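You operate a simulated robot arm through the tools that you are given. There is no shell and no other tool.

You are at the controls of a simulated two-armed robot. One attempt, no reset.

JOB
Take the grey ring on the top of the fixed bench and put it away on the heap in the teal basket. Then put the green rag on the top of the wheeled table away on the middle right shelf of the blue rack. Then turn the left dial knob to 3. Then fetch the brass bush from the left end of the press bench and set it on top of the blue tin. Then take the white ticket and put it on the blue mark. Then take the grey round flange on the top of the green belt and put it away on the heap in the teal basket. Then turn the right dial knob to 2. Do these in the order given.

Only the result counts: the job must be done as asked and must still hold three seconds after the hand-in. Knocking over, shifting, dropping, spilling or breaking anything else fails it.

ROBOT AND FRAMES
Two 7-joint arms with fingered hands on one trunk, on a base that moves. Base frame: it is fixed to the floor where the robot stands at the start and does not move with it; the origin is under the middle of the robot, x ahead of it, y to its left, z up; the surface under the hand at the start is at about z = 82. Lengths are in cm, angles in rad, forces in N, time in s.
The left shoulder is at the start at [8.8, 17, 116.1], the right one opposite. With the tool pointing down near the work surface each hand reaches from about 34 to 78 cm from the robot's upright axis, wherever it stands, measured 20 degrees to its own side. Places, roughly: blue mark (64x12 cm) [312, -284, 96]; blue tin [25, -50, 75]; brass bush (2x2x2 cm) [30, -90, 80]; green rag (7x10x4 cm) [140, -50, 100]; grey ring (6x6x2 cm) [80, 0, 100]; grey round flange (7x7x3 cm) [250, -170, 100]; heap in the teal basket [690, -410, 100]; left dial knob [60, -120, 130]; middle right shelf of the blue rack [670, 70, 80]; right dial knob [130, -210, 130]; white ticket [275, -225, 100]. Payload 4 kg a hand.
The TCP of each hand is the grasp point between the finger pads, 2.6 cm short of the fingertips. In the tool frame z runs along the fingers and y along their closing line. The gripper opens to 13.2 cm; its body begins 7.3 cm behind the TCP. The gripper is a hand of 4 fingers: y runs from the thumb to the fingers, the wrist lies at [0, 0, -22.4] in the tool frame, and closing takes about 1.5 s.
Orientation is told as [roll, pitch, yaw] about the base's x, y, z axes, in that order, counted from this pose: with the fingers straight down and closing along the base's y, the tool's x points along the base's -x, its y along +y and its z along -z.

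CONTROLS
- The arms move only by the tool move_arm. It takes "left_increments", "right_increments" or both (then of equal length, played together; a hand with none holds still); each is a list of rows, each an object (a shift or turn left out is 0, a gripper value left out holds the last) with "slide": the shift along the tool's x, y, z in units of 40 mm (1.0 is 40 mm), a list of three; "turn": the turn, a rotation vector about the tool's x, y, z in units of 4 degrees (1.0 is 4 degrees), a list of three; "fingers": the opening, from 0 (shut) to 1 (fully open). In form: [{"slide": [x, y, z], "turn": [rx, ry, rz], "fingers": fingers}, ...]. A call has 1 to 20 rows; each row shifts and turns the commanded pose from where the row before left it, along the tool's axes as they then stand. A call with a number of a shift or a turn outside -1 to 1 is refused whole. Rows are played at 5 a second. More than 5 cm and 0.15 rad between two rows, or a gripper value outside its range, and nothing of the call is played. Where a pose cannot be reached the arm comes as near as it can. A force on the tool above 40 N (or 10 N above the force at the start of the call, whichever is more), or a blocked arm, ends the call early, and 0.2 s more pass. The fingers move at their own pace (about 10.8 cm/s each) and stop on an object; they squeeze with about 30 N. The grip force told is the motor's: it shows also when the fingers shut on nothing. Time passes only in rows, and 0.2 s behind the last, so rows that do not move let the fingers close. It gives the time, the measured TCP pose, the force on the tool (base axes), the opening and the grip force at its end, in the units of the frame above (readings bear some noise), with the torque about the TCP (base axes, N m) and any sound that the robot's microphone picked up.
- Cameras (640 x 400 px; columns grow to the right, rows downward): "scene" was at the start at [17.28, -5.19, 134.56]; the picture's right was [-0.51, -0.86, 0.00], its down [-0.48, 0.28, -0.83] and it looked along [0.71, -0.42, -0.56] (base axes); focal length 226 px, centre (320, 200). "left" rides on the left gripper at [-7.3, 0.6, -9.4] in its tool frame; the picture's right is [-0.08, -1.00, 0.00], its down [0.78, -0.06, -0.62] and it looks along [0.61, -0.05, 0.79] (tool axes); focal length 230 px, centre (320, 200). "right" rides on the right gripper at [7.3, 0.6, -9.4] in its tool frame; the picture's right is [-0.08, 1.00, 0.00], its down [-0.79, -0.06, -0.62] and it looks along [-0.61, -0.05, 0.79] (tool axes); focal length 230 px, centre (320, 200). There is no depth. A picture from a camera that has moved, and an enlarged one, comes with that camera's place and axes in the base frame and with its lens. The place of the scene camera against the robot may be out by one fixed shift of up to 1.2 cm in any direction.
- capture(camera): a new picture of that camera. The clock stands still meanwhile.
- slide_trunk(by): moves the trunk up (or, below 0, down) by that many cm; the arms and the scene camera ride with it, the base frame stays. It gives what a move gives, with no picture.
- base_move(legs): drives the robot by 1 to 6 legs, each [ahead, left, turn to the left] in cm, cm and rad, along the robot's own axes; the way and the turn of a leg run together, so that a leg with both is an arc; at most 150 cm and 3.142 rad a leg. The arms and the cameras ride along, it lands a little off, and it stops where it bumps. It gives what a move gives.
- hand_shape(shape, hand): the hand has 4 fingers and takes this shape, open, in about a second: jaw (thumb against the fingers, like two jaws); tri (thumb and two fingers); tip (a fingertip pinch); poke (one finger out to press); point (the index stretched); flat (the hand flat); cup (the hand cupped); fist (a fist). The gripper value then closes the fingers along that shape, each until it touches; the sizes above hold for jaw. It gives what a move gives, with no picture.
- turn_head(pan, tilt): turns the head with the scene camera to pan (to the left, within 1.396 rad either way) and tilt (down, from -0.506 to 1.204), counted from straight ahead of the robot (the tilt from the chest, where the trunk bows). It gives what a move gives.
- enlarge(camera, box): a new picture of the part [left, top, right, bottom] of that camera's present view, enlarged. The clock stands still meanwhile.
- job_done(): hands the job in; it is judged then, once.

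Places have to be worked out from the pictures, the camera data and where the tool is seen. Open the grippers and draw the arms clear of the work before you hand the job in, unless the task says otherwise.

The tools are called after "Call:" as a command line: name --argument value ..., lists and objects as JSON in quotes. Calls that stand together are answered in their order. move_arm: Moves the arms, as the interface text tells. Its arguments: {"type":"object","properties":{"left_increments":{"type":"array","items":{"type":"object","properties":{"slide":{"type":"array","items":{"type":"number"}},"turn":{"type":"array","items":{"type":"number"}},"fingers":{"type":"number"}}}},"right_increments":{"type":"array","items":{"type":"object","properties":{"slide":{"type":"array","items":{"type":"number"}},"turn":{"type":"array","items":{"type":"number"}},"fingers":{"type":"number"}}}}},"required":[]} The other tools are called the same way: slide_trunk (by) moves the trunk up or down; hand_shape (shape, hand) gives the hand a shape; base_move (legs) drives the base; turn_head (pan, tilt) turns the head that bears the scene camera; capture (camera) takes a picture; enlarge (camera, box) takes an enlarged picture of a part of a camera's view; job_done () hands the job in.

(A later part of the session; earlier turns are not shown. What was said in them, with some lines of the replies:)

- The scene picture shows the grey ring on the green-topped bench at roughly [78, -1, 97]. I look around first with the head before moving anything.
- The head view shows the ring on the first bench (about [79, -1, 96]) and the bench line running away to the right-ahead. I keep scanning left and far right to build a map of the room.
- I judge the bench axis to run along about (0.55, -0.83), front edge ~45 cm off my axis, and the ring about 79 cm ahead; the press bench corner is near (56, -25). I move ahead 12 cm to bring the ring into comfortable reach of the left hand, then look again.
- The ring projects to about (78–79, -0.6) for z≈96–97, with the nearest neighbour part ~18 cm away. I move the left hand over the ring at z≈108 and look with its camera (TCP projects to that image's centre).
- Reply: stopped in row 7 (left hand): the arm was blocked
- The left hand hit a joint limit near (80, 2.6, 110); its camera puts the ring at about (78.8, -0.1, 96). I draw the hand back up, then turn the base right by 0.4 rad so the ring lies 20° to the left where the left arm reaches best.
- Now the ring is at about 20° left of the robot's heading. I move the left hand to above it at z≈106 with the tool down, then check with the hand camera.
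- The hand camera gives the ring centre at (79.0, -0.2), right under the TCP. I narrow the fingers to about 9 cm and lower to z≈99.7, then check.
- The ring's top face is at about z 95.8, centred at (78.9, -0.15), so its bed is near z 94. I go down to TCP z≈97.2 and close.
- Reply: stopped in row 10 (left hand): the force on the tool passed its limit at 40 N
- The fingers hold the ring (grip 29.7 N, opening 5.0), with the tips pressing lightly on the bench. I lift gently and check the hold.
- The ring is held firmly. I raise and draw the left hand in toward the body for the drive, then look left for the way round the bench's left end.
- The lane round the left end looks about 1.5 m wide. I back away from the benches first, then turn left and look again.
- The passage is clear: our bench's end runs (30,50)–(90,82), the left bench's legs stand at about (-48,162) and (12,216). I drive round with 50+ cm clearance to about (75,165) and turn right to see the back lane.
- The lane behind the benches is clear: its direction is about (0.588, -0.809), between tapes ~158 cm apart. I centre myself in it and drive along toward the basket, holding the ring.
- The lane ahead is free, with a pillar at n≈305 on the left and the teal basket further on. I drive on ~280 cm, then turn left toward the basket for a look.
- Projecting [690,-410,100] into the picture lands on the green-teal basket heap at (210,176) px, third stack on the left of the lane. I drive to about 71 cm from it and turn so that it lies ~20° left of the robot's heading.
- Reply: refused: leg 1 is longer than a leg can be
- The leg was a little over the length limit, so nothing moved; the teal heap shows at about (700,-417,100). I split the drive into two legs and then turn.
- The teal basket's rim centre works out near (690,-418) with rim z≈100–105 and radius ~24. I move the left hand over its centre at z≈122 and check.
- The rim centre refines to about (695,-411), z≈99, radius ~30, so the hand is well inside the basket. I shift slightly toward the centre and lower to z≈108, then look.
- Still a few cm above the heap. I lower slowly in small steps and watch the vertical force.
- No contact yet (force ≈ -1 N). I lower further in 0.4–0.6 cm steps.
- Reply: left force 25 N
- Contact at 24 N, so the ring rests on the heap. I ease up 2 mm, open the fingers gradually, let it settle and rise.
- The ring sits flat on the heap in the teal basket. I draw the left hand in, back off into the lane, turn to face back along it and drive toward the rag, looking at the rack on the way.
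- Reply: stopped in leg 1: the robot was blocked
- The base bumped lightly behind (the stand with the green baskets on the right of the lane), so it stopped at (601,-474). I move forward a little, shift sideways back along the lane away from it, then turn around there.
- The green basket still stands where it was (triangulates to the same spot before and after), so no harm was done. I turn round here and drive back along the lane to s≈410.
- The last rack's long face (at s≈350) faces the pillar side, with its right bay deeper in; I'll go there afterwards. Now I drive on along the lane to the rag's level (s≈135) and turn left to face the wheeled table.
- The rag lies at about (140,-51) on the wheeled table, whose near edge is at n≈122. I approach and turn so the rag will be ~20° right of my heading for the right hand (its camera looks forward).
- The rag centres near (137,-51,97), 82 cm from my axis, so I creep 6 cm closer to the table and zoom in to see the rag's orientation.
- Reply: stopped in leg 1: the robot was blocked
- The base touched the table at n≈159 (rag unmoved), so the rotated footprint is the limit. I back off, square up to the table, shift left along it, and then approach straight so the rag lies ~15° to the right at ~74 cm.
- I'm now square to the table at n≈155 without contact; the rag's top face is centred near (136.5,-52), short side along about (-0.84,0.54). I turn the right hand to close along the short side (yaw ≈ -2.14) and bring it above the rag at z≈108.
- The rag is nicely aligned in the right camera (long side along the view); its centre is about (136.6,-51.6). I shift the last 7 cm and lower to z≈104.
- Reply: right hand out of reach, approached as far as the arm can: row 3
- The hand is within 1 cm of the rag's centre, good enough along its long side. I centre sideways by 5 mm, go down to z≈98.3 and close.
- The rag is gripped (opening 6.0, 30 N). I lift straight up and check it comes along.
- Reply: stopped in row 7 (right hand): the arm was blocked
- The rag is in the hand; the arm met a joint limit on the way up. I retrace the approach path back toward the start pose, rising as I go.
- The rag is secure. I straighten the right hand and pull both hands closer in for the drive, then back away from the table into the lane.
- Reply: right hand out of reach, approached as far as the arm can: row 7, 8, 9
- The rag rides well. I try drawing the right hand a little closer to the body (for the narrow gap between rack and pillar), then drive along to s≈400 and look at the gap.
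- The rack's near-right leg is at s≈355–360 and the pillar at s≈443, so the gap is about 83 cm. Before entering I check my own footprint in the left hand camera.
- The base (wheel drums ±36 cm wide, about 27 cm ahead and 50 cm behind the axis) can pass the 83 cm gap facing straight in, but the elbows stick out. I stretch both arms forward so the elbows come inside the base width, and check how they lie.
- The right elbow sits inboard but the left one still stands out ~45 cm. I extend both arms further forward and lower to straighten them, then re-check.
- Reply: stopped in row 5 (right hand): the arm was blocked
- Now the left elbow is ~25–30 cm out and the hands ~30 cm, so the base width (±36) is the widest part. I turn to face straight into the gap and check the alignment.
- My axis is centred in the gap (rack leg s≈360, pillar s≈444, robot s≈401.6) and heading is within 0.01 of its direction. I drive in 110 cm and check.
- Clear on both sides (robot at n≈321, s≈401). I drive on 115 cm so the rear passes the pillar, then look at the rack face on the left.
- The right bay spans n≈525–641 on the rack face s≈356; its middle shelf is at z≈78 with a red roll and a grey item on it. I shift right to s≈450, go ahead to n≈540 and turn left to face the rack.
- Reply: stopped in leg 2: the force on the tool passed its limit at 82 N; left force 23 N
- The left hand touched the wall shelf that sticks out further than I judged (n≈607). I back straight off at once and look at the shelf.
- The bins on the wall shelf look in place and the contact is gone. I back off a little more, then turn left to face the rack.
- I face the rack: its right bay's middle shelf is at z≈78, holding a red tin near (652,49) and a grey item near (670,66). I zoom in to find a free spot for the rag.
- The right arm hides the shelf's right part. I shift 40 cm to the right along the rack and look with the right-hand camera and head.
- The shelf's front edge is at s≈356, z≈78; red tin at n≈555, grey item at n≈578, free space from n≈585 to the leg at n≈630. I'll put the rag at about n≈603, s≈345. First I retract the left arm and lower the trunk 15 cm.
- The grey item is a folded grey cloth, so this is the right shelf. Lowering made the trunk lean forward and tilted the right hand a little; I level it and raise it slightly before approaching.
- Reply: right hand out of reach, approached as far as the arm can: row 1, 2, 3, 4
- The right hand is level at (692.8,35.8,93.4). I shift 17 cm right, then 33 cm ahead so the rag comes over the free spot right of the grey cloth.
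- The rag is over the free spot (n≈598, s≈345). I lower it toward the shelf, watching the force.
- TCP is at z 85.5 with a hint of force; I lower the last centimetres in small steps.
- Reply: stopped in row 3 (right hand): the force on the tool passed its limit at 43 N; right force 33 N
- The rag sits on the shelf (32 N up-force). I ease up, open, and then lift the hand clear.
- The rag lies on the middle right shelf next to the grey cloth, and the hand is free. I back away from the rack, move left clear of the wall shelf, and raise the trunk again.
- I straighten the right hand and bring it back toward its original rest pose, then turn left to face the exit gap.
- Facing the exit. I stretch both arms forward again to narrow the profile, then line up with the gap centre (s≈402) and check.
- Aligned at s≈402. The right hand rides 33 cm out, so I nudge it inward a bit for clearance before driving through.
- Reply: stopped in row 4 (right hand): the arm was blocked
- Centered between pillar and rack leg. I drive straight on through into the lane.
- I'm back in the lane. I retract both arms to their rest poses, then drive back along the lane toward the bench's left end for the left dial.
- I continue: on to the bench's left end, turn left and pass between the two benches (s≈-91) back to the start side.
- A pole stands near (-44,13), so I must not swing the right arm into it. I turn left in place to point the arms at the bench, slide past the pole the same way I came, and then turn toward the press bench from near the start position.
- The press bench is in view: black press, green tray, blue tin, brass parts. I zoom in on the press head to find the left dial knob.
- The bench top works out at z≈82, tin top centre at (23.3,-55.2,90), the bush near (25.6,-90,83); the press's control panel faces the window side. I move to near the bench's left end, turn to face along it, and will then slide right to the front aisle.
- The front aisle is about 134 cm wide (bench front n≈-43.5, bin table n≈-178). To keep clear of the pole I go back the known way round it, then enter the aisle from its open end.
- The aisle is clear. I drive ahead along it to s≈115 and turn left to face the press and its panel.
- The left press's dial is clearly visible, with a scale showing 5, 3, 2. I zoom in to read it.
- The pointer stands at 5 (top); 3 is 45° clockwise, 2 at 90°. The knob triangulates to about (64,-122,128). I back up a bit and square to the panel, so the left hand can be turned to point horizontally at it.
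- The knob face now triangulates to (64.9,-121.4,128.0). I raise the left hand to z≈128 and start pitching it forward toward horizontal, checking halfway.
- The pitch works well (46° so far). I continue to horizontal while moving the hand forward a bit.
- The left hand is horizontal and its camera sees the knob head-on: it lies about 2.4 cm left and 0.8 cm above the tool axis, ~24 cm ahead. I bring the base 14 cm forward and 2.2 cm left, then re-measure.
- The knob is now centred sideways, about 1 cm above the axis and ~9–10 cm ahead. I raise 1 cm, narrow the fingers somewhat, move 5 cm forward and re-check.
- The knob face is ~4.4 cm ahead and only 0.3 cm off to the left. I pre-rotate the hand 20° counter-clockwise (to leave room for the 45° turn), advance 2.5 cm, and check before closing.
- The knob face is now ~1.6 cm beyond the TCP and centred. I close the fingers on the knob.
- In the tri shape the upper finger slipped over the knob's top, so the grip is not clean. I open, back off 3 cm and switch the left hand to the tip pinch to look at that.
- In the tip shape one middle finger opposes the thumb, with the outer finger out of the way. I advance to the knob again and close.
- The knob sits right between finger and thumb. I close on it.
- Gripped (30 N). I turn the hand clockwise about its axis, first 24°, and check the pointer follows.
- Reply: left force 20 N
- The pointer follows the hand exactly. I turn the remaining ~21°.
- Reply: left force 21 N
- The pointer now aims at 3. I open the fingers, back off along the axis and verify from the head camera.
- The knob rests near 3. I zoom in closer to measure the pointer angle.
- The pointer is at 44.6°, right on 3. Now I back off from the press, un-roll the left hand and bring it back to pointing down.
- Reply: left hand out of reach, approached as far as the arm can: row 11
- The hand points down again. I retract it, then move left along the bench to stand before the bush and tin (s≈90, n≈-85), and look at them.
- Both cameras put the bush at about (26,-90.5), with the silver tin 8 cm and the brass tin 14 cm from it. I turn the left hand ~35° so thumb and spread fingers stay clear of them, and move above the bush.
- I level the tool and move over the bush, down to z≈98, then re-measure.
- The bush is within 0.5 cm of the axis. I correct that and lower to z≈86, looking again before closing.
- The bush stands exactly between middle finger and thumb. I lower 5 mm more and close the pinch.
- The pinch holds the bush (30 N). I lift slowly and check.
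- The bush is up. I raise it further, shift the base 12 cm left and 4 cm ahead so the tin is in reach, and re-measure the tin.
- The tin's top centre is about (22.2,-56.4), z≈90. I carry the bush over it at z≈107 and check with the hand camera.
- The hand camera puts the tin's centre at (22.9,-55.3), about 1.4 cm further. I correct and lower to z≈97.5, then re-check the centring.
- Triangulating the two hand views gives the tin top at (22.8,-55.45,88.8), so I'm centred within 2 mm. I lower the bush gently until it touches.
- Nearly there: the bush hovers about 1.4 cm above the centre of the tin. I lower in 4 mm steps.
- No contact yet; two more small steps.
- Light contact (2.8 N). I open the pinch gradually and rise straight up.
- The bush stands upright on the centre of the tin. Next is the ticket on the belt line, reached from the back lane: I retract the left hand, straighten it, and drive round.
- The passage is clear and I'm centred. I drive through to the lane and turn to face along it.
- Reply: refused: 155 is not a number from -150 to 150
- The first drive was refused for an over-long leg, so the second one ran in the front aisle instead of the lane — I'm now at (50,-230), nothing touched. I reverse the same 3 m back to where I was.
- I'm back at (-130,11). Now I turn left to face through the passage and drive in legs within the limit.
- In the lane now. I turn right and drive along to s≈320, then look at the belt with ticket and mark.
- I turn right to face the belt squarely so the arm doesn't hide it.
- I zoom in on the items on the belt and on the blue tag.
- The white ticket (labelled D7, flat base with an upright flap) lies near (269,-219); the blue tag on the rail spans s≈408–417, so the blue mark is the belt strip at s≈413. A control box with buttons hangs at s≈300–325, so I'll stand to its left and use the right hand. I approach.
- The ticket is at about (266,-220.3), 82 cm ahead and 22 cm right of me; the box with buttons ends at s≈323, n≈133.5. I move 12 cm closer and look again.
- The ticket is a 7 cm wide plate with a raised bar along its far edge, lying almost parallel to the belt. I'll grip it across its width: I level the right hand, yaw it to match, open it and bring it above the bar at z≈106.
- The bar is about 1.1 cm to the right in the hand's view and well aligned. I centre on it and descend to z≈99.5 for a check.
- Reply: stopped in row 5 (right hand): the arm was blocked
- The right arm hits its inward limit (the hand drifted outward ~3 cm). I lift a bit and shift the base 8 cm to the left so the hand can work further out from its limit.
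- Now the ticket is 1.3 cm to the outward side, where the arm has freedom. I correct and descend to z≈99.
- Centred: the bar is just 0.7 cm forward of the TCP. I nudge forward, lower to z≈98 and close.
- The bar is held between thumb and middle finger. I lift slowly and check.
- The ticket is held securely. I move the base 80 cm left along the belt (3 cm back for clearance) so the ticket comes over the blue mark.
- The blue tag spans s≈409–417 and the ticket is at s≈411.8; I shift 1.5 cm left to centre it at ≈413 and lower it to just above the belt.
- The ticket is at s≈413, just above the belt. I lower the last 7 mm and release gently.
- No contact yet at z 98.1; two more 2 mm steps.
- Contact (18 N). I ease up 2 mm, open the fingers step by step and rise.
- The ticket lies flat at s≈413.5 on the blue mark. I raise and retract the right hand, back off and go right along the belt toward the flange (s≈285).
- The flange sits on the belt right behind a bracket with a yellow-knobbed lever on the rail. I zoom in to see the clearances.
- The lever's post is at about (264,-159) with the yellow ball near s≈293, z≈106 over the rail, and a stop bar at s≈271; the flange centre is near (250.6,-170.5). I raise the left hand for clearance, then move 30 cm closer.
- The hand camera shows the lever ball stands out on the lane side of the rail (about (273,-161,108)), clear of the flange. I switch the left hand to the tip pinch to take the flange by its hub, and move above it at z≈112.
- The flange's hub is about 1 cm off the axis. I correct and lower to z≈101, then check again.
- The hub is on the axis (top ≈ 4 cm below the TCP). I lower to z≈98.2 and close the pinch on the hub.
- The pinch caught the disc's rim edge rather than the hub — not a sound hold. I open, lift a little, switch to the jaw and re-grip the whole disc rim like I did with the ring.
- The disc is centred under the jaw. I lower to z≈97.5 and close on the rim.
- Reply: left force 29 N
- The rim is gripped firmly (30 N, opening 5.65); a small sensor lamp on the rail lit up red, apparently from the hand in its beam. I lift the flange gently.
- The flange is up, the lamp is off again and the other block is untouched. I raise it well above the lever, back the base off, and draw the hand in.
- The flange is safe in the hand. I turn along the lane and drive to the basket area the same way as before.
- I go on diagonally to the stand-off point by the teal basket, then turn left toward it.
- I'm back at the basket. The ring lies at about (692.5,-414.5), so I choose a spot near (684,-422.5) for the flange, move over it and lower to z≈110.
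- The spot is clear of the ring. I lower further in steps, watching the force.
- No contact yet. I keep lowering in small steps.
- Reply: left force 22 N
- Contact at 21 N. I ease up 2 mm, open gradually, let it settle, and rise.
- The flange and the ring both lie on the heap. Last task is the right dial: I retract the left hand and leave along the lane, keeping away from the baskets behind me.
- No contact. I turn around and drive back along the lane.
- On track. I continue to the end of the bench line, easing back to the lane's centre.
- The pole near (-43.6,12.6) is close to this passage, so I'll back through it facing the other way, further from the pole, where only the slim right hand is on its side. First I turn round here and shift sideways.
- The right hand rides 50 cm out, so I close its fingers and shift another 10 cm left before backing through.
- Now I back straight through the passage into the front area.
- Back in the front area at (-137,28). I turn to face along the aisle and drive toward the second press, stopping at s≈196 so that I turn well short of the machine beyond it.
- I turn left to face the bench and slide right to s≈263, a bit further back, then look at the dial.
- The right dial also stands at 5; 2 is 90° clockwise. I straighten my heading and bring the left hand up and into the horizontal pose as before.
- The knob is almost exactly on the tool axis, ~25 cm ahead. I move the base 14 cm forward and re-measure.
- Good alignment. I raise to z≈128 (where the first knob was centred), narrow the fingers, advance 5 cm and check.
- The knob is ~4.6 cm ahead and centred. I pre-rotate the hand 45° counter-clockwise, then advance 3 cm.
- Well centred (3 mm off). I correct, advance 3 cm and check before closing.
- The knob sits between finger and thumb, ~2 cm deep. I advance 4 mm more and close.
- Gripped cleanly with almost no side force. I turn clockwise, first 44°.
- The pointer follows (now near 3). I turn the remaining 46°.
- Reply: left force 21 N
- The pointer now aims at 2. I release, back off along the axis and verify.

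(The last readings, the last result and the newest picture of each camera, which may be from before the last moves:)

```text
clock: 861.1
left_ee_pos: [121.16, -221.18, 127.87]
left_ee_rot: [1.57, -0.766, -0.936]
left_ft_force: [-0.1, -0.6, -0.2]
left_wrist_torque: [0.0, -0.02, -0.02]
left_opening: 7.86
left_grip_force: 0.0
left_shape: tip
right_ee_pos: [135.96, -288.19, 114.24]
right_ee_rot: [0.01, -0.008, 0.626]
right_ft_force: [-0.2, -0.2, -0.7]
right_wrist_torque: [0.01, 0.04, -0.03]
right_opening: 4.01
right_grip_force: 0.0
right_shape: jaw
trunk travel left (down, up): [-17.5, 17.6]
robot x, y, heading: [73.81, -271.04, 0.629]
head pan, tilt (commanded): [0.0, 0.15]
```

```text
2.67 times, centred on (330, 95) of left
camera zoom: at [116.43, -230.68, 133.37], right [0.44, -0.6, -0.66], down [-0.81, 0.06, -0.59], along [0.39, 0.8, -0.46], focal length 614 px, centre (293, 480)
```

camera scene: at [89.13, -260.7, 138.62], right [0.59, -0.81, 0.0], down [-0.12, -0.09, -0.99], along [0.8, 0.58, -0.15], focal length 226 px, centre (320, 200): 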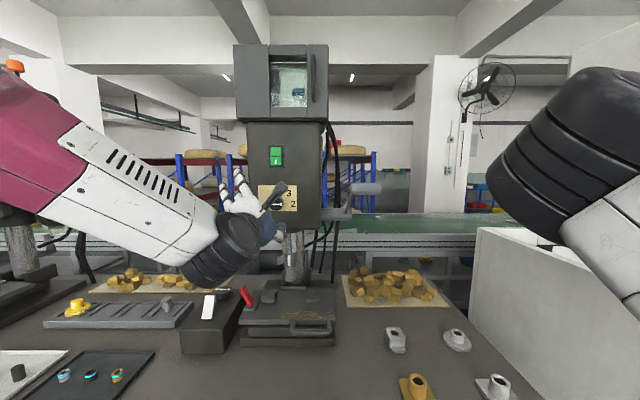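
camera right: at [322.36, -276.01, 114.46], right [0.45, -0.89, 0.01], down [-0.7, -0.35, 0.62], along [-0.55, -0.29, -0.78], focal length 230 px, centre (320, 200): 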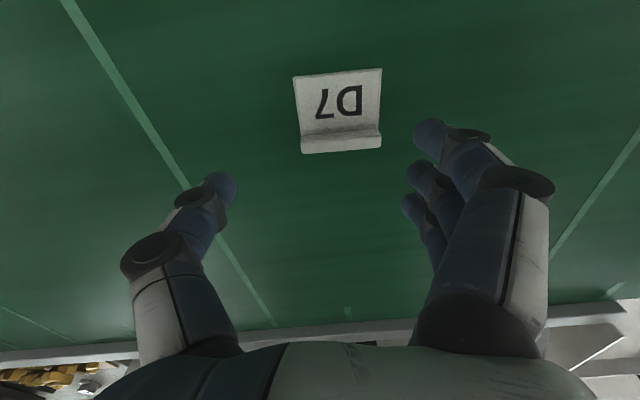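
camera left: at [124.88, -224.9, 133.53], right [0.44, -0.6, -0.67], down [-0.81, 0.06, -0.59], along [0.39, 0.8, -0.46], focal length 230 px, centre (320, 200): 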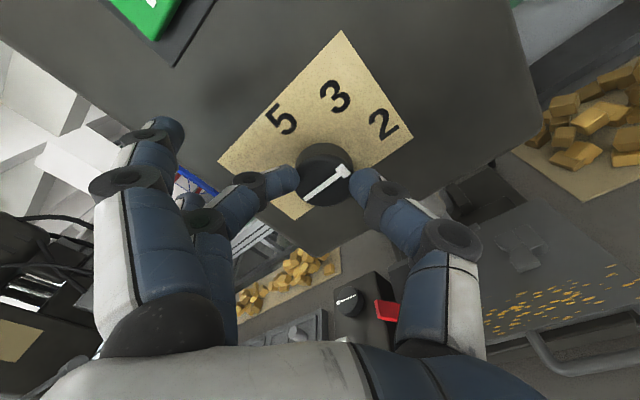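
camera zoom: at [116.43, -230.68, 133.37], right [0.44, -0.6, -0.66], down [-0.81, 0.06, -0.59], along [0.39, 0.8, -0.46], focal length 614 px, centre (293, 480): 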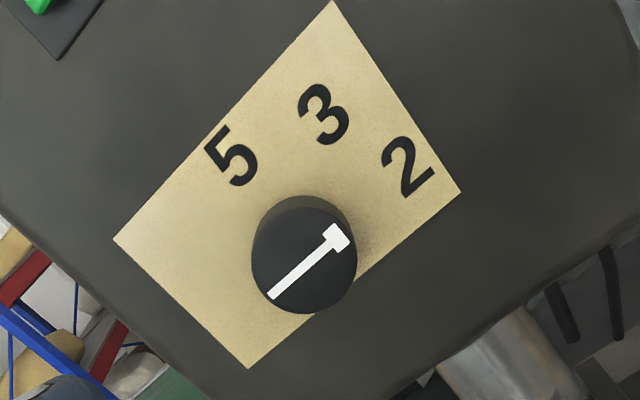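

The pointer lies horizontally at 2. I back the base off from the press, un-roll the left hand, and bring it back down to rest with both grippers open.

Call:
base_move --legs '[[-15, 0, 0]]'

Call:
move_arm --left_increments '[{"turn": [0, 0, -1]}, {"turn": [0, 0, -1]}, {"turn": [0, 0, -1]}, {"turn": [0, 0, -1]}, {"turn": [0, 0, -1]}, {"turn": [0, 0, -1]}, {"turn": [0, 0, -1]}, {"turn": [0, 0, -1]}, {"turn": [0, 0, -1]}, {"turn": [0, 0, -1]}, {"turn": [0, 0, -1]}, {"turn": [0, 0, -0.5]}, {}]'

Call:
move_arm --left_increments '[{"turn": [0, 1, 0]}, {"turn": [0, 1, 0]}, {"turn": [0, 1, 0]}, {"turn": [0, 1, 0]}, {"turn": [0, 1, 0]}, {"turn": [0, 1, 0]}, {"turn": [0, 1, 0]}, {"turn": [0, 1, 0]}, {"turn": [0, 1, 0]}, {"turn": [0, 1, 0]}, {"turn": [0, 1, 0]}, {"turn": [0, 1, 0]}, {"turn": [0, 1, 0]}, {"turn": [0, 1, 0]}, {"turn": [0, 1, 0]}, {"turn": [0, 1, 0]}, {"turn": [0, 1, 0]}, {"turn": [0, 1, 0]}, {"turn": [0, 1, 0]}, {}]'

Call:
turn_head --pan 0.4 --tilt 0.3

Call:
capture --camera "scene"

```text
clock: 862.5
left_ee_pos: [108.93, -230.14, 127.82]
left_ee_rot: [1.572, -0.766, -0.936]
left_ft_force: [-0.4, -0.4, 0.3]
left_wrist_torque: [0.01, 0.0, 0.01]
left_opening: 7.86
left_grip_force: 0.1
left_shape: tip
right_ee_pos: [123.66, -297.15, 114.3]
right_ee_rot: [0.009, -0.008, 0.626]
right_ft_force: [-0.2, 0.0, 0.7]
right_wrist_torque: [0.01, 0.0, -0.01]
right_opening: 3.97
right_grip_force: 0.1
right_shape: jaw
trunk travel left (down, up): [-17.5, 17.6]
robot x, y, heading: [61.65, -280.1, 0.634]
head pan, tilt (commanded): [0.0, 0.15]
```

```text
clock: 865.3
left_ee_pos: [109.05, -230.12, 127.91]
left_ee_rot: [1.953, -1.57, -1.32]
left_ft_force: [0.9, -0.6, 0.3]
left_wrist_torque: [-0.01, -0.01, -0.03]
left_opening: 7.85
left_grip_force: 0.1
left_shape: tip
right_ee_pos: [123.74, -297.02, 114.21]
right_ee_rot: [0.012, -0.009, 0.627]
right_ft_force: [-0.5, 0.5, -0.5]
right_wrist_torque: [0.0, 0.01, 0.01]
right_opening: 4.02
right_grip_force: 0.0
right_shape: jaw
trunk travel left (down, up): [-17.5, 17.6]
robot x, y, heading: [61.51, -280.01, 0.627]
head pan, tilt (commanded): [0.0, 0.15]
```

```text
clock: 869.5
left_ee_pos: [108.87, -230.05, 127.9]
left_ee_rot: [-0.001, -0.245, 0.635]
left_ft_force: [-0.1, 0.4, 0.4]
left_wrist_torque: [0.0, -0.02, -0.02]
left_opening: 7.88
left_grip_force: 0.0
left_shape: tip
right_ee_pos: [123.63, -297.08, 114.26]
right_ee_rot: [0.01, -0.01, 0.625]
right_ft_force: [-0.2, 0.1, -0.5]
right_wrist_torque: [0.01, 0.0, 0.01]
right_opening: 3.99
right_grip_force: 0.1
right_shape: jaw
trunk travel left (down, up): [-17.5, 17.6]
robot x, y, heading: [61.59, -279.85, 0.631]
head pan, tilt (commanded): [0.0, 0.15]
```

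```text
clock: 870.4
left_ee_pos: [108.91, -230.08, 127.94]
left_ee_rot: [0.001, -0.244, 0.635]
left_ft_force: [-0.1, -0.8, 0.1]
left_wrist_torque: [0.01, -0.01, 0.0]
left_opening: 7.89
left_grip_force: 0.0
left_shape: tip
right_ee_pos: [123.73, -296.96, 114.28]
right_ee_rot: [0.011, -0.008, 0.627]
right_ft_force: [-0.8, 0.6, -0.5]
right_wrist_torque: [-0.02, -0.01, -0.01]
right_opening: 4.0
right_grip_force: 0.1
right_shape: jaw
trunk travel left (down, up): [-17.5, 17.6]
robot x, y, heading: [61.63, -280.03, 0.633]
head pan, tilt (commanded): [0.4, 0.3]
```

```text
taken
camera scene: at [74.18, -267.1, 137.24], right [0.86, -0.52, 0.0], down [-0.15, -0.25, -0.96], along [0.49, 0.82, -0.3], focal length 226 px, centre (320, 200)
```

scene: 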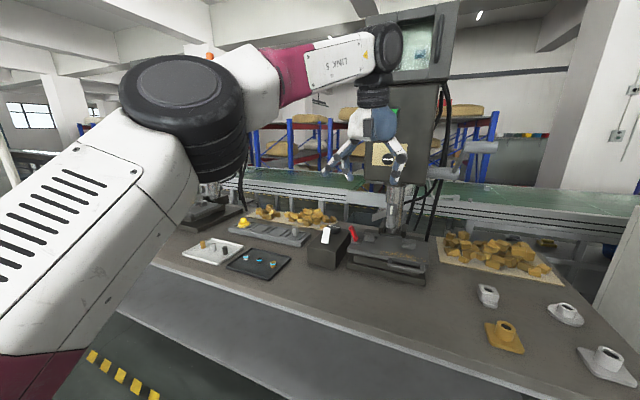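

I finish lowering and retracting the left hand and open both grippers fully, then step left to double-check the first dial and the tin.

Call:
move_arm --left_increments '[{"turn": [0, 1, 0], "slide": [0.5, 0, 0.2], "fingers": 1.0}, {"turn": [0, 1, 0], "slide": [0.7, 0, 0.3]}, {"turn": [0, 1, 0], "slide": [0.8, 0, 0.3]}, {"turn": [0, 0.5, 0], "slide": [0.8, 0, 0.3]}, {"slide": [0.7, 0, 0.3]}, {}, {}]' --right_increments '[{"fingers": 1.0}, {}, {}, {}, {}, {}, {}]'

Call:
base_move --legs '[[0, 75, 0]]'

Call:
turn_head --pan 0.55 --tilt 0.3

Call:
capture --camera "scene"

Call:
turn_head --pan -0.6 --tilt 0.15

Call:
capture --camera "scene"

```text
clock: 872.0
left_ee_pos: [98.25, -238.14, 120.88]
left_ee_rot: [0.002, 0.0, 0.635]
left_ft_force: [-0.3, 0.2, -0.1]
left_wrist_torque: [0.03, -0.02, -0.06]
left_opening: 13.16
left_grip_force: 0.1
left_shape: tip
right_ee_pos: [123.58, -297.0, 114.26]
right_ee_rot: [0.01, -0.008, 0.627]
right_ft_force: [0.2, 0.0, -0.3]
right_wrist_torque: [0.0, 0.04, 0.02]
right_opening: 13.19
right_grip_force: 0.0
right_shape: jaw
trunk travel left (down, up): [-17.5, 17.6]
robot x, y, heading: [61.79, -280.14, 0.631]
head pan, tilt (commanded): [0.4, 0.3]
```

```text
clock: 879.0
left_ee_pos: [54.48, -177.79, 120.82]
left_ee_rot: [0.001, 0.0, 0.635]
left_ft_force: [-0.5, 0.6, 0.1]
left_wrist_torque: [0.02, 0.02, 0.01]
left_opening: 13.21
left_grip_force: 0.0
left_shape: tip
right_ee_pos: [79.73, -236.77, 114.2]
right_ee_rot: [0.012, -0.01, 0.625]
right_ft_force: [0.7, -0.6, -0.8]
right_wrist_torque: [-0.01, -0.02, 0.0]
right_opening: 13.17
right_grip_force: 0.0
right_shape: jaw
trunk travel left (down, up): [-17.5, 17.6]
robot x, y, heading: [17.71, -219.55, 0.629]
head pan, tilt (commanded): [0.4, 0.3]
```

```text
clock: 879.6
left_ee_pos: [54.44, -177.8, 120.74]
left_ee_rot: [0.001, 0.0, 0.633]
left_ft_force: [-0.1, 0.1, 0.5]
left_wrist_torque: [0.0, -0.04, 0.03]
left_opening: 13.19
left_grip_force: 0.1
left_shape: tip
right_ee_pos: [79.83, -236.75, 114.25]
right_ee_rot: [0.012, -0.01, 0.626]
right_ft_force: [-0.5, -0.1, -0.6]
right_wrist_torque: [0.03, 0.01, -0.02]
right_opening: 13.19
right_grip_force: 0.1
right_shape: jaw
trunk travel left (down, up): [-17.5, 17.6]
robot x, y, heading: [17.71, -219.58, 0.627]
head pan, tilt (commanded): [0.55, 0.3]
```

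```text
taken
camera scene: at [29.09, -206.24, 137.23], right [0.92, -0.38, 0.0], down [-0.11, -0.27, -0.96], along [0.37, 0.88, -0.3], focal length 226 px, centre (320, 200)
```

scene: 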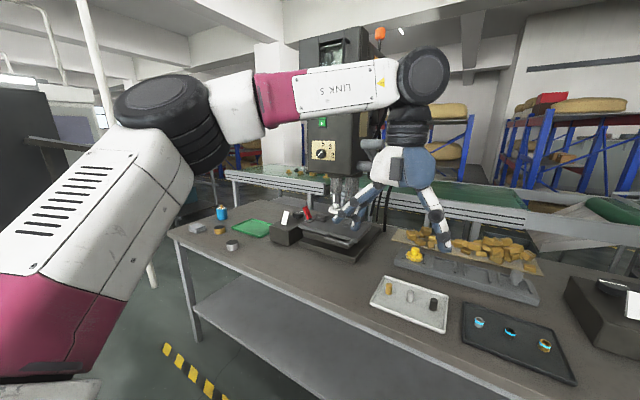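

```text
clock: 881.0
left_ee_pos: [54.49, -177.77, 121.02]
left_ee_rot: [0.001, 0.0, 0.635]
left_ft_force: [-0.6, 0.0, 0.7]
left_wrist_torque: [0.0, 0.0, -0.01]
left_opening: 13.18
left_grip_force: 0.1
left_shape: tip
right_ee_pos: [79.73, -236.81, 114.31]
right_ee_rot: [0.009, -0.01, 0.625]
right_ft_force: [-0.6, 0.2, -0.4]
right_wrist_torque: [-0.03, 0.02, -0.04]
right_opening: 13.17
right_grip_force: 0.1
right_shape: jaw
trunk travel left (down, up): [-17.5, 17.6]
robot x, y, heading: [17.7, -219.44, 0.631]
head pan, tilt (commanded): [-0.6, 0.15]
```

```text
taken
camera scene: at [34.78, -214.59, 138.63], right [0.03, -1.0, 0.0], down [-0.15, 0.0, -0.99], along [0.99, 0.03, -0.15], focal length 226 px, centre (320, 200)
```

scene: 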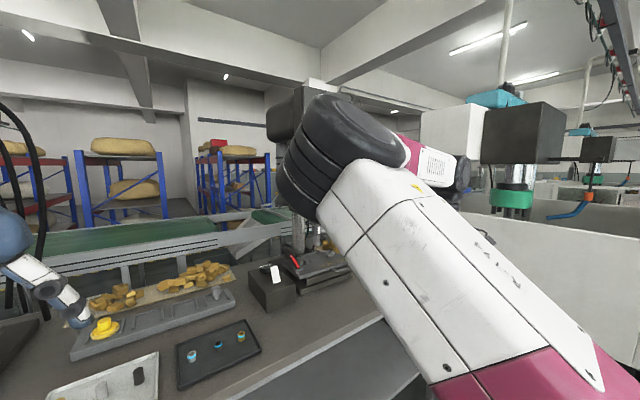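

I zoom in on the left dial and on the tin with the bush for a last check.

Call:
turn_head --pan 0.55 --tilt 0.3

Call:
enlarge --camera "scene" --box '[295, 130, 355, 170]'

Call:
enlarge --camera "scene" --box '[180, 190, 280, 260]'

```text
clock: 882.4
left_ee_pos: [54.44, -177.68, 120.91]
left_ee_rot: [0.001, 0.0, 0.634]
left_ft_force: [0.7, 0.8, 0.0]
left_wrist_torque: [0.03, -0.04, 0.01]
left_opening: 13.18
left_grip_force: 0.1
left_shape: tip
right_ee_pos: [79.76, -236.87, 114.3]
right_ee_rot: [0.013, -0.007, 0.625]
right_ft_force: [0.1, 1.0, 0.8]
right_wrist_torque: [-0.01, -0.01, -0.01]
right_opening: 13.17
right_grip_force: 0.1
right_shape: jaw
trunk travel left (down, up): [-17.5, 17.6]
robot x, y, heading: [17.62, -219.73, 0.624]
head pan, tilt (commanded): [0.55, 0.3]
```

```text
10.00 times, centred on (325, 150) of scene
camera zoom: at [29.09, -206.23, 137.24], right [0.92, -0.38, 0.0], down [-0.11, -0.27, -0.96], along [0.37, 0.88, -0.3], focal length 2257 px, centre (270, 700)
```

zoom: 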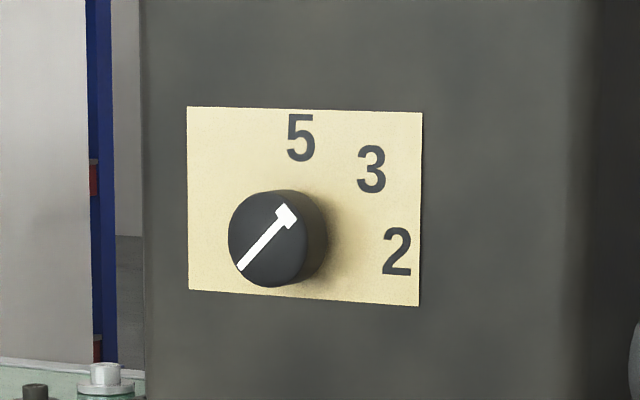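

```text
5.71 times, centred on (230, 225) of scene
camera zoom: at [29.09, -206.23, 137.24], right [0.92, -0.38, 0.0], down [-0.11, -0.27, -0.96], along [0.37, 0.88, -0.3], focal length 1290 px, centre (834, 57)
```

zoom: 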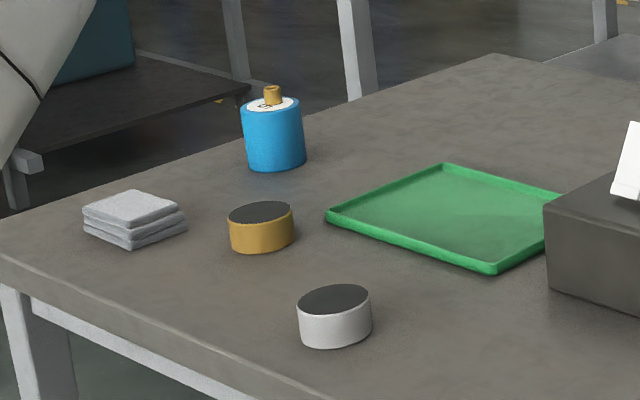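

Everything holds: the left dial is at 3, the bush stands on the blue tin, the right dial is at 2, and the ring, flange, rag and ticket are in place. Both grippers are open and the arms are clear, so I hand the job in.

Call:
job_done

```text
The job is handed in.
```

I finished all seven tasks in the order given and handed the job in; I haven't been told how it was judged.

| Task | Result | Last checked |
|---|---|---|
| Grey ring | On the heap in the teal basket | When I placed the flange beside it |
| Green rag | On the middle right shelf of the blue rack, next to the grey cloth | When placed; not seen again |
| Left dial | At 3 (measured about 45°) | Just before hand-in |
| Brass bush | Standing upright on the blue tin | Just before hand-in |
| White ticket | Flat on the belt, centred on the blue tag to within about 0.5 cm | When placed; not seen again |
| Grey flange | On the heap in the teal basket, clear of the ring | When placed; not seen again |
| Right dial | At 2 (pointer horizontal) | Right after turning it |

**Bumps:** The robot made contact three times while driving.
- It backed lightly into the stand with the green baskets; they had not moved.
- It touched the wheeled table; the rag on it had not moved.
- The left hand hit the wall shelf by the rack at up to 82 N. The bins still looked in place afterwards, but I could not measure whether one had shifted slightly.

**Blue mark:** I read the blue mark as a strip 12 cm along the belt and 64 cm across it, at the blue tag. If it runs the other way, the ticket may sit partly outside it.

Both grippers are open and the arms are clear of the work.
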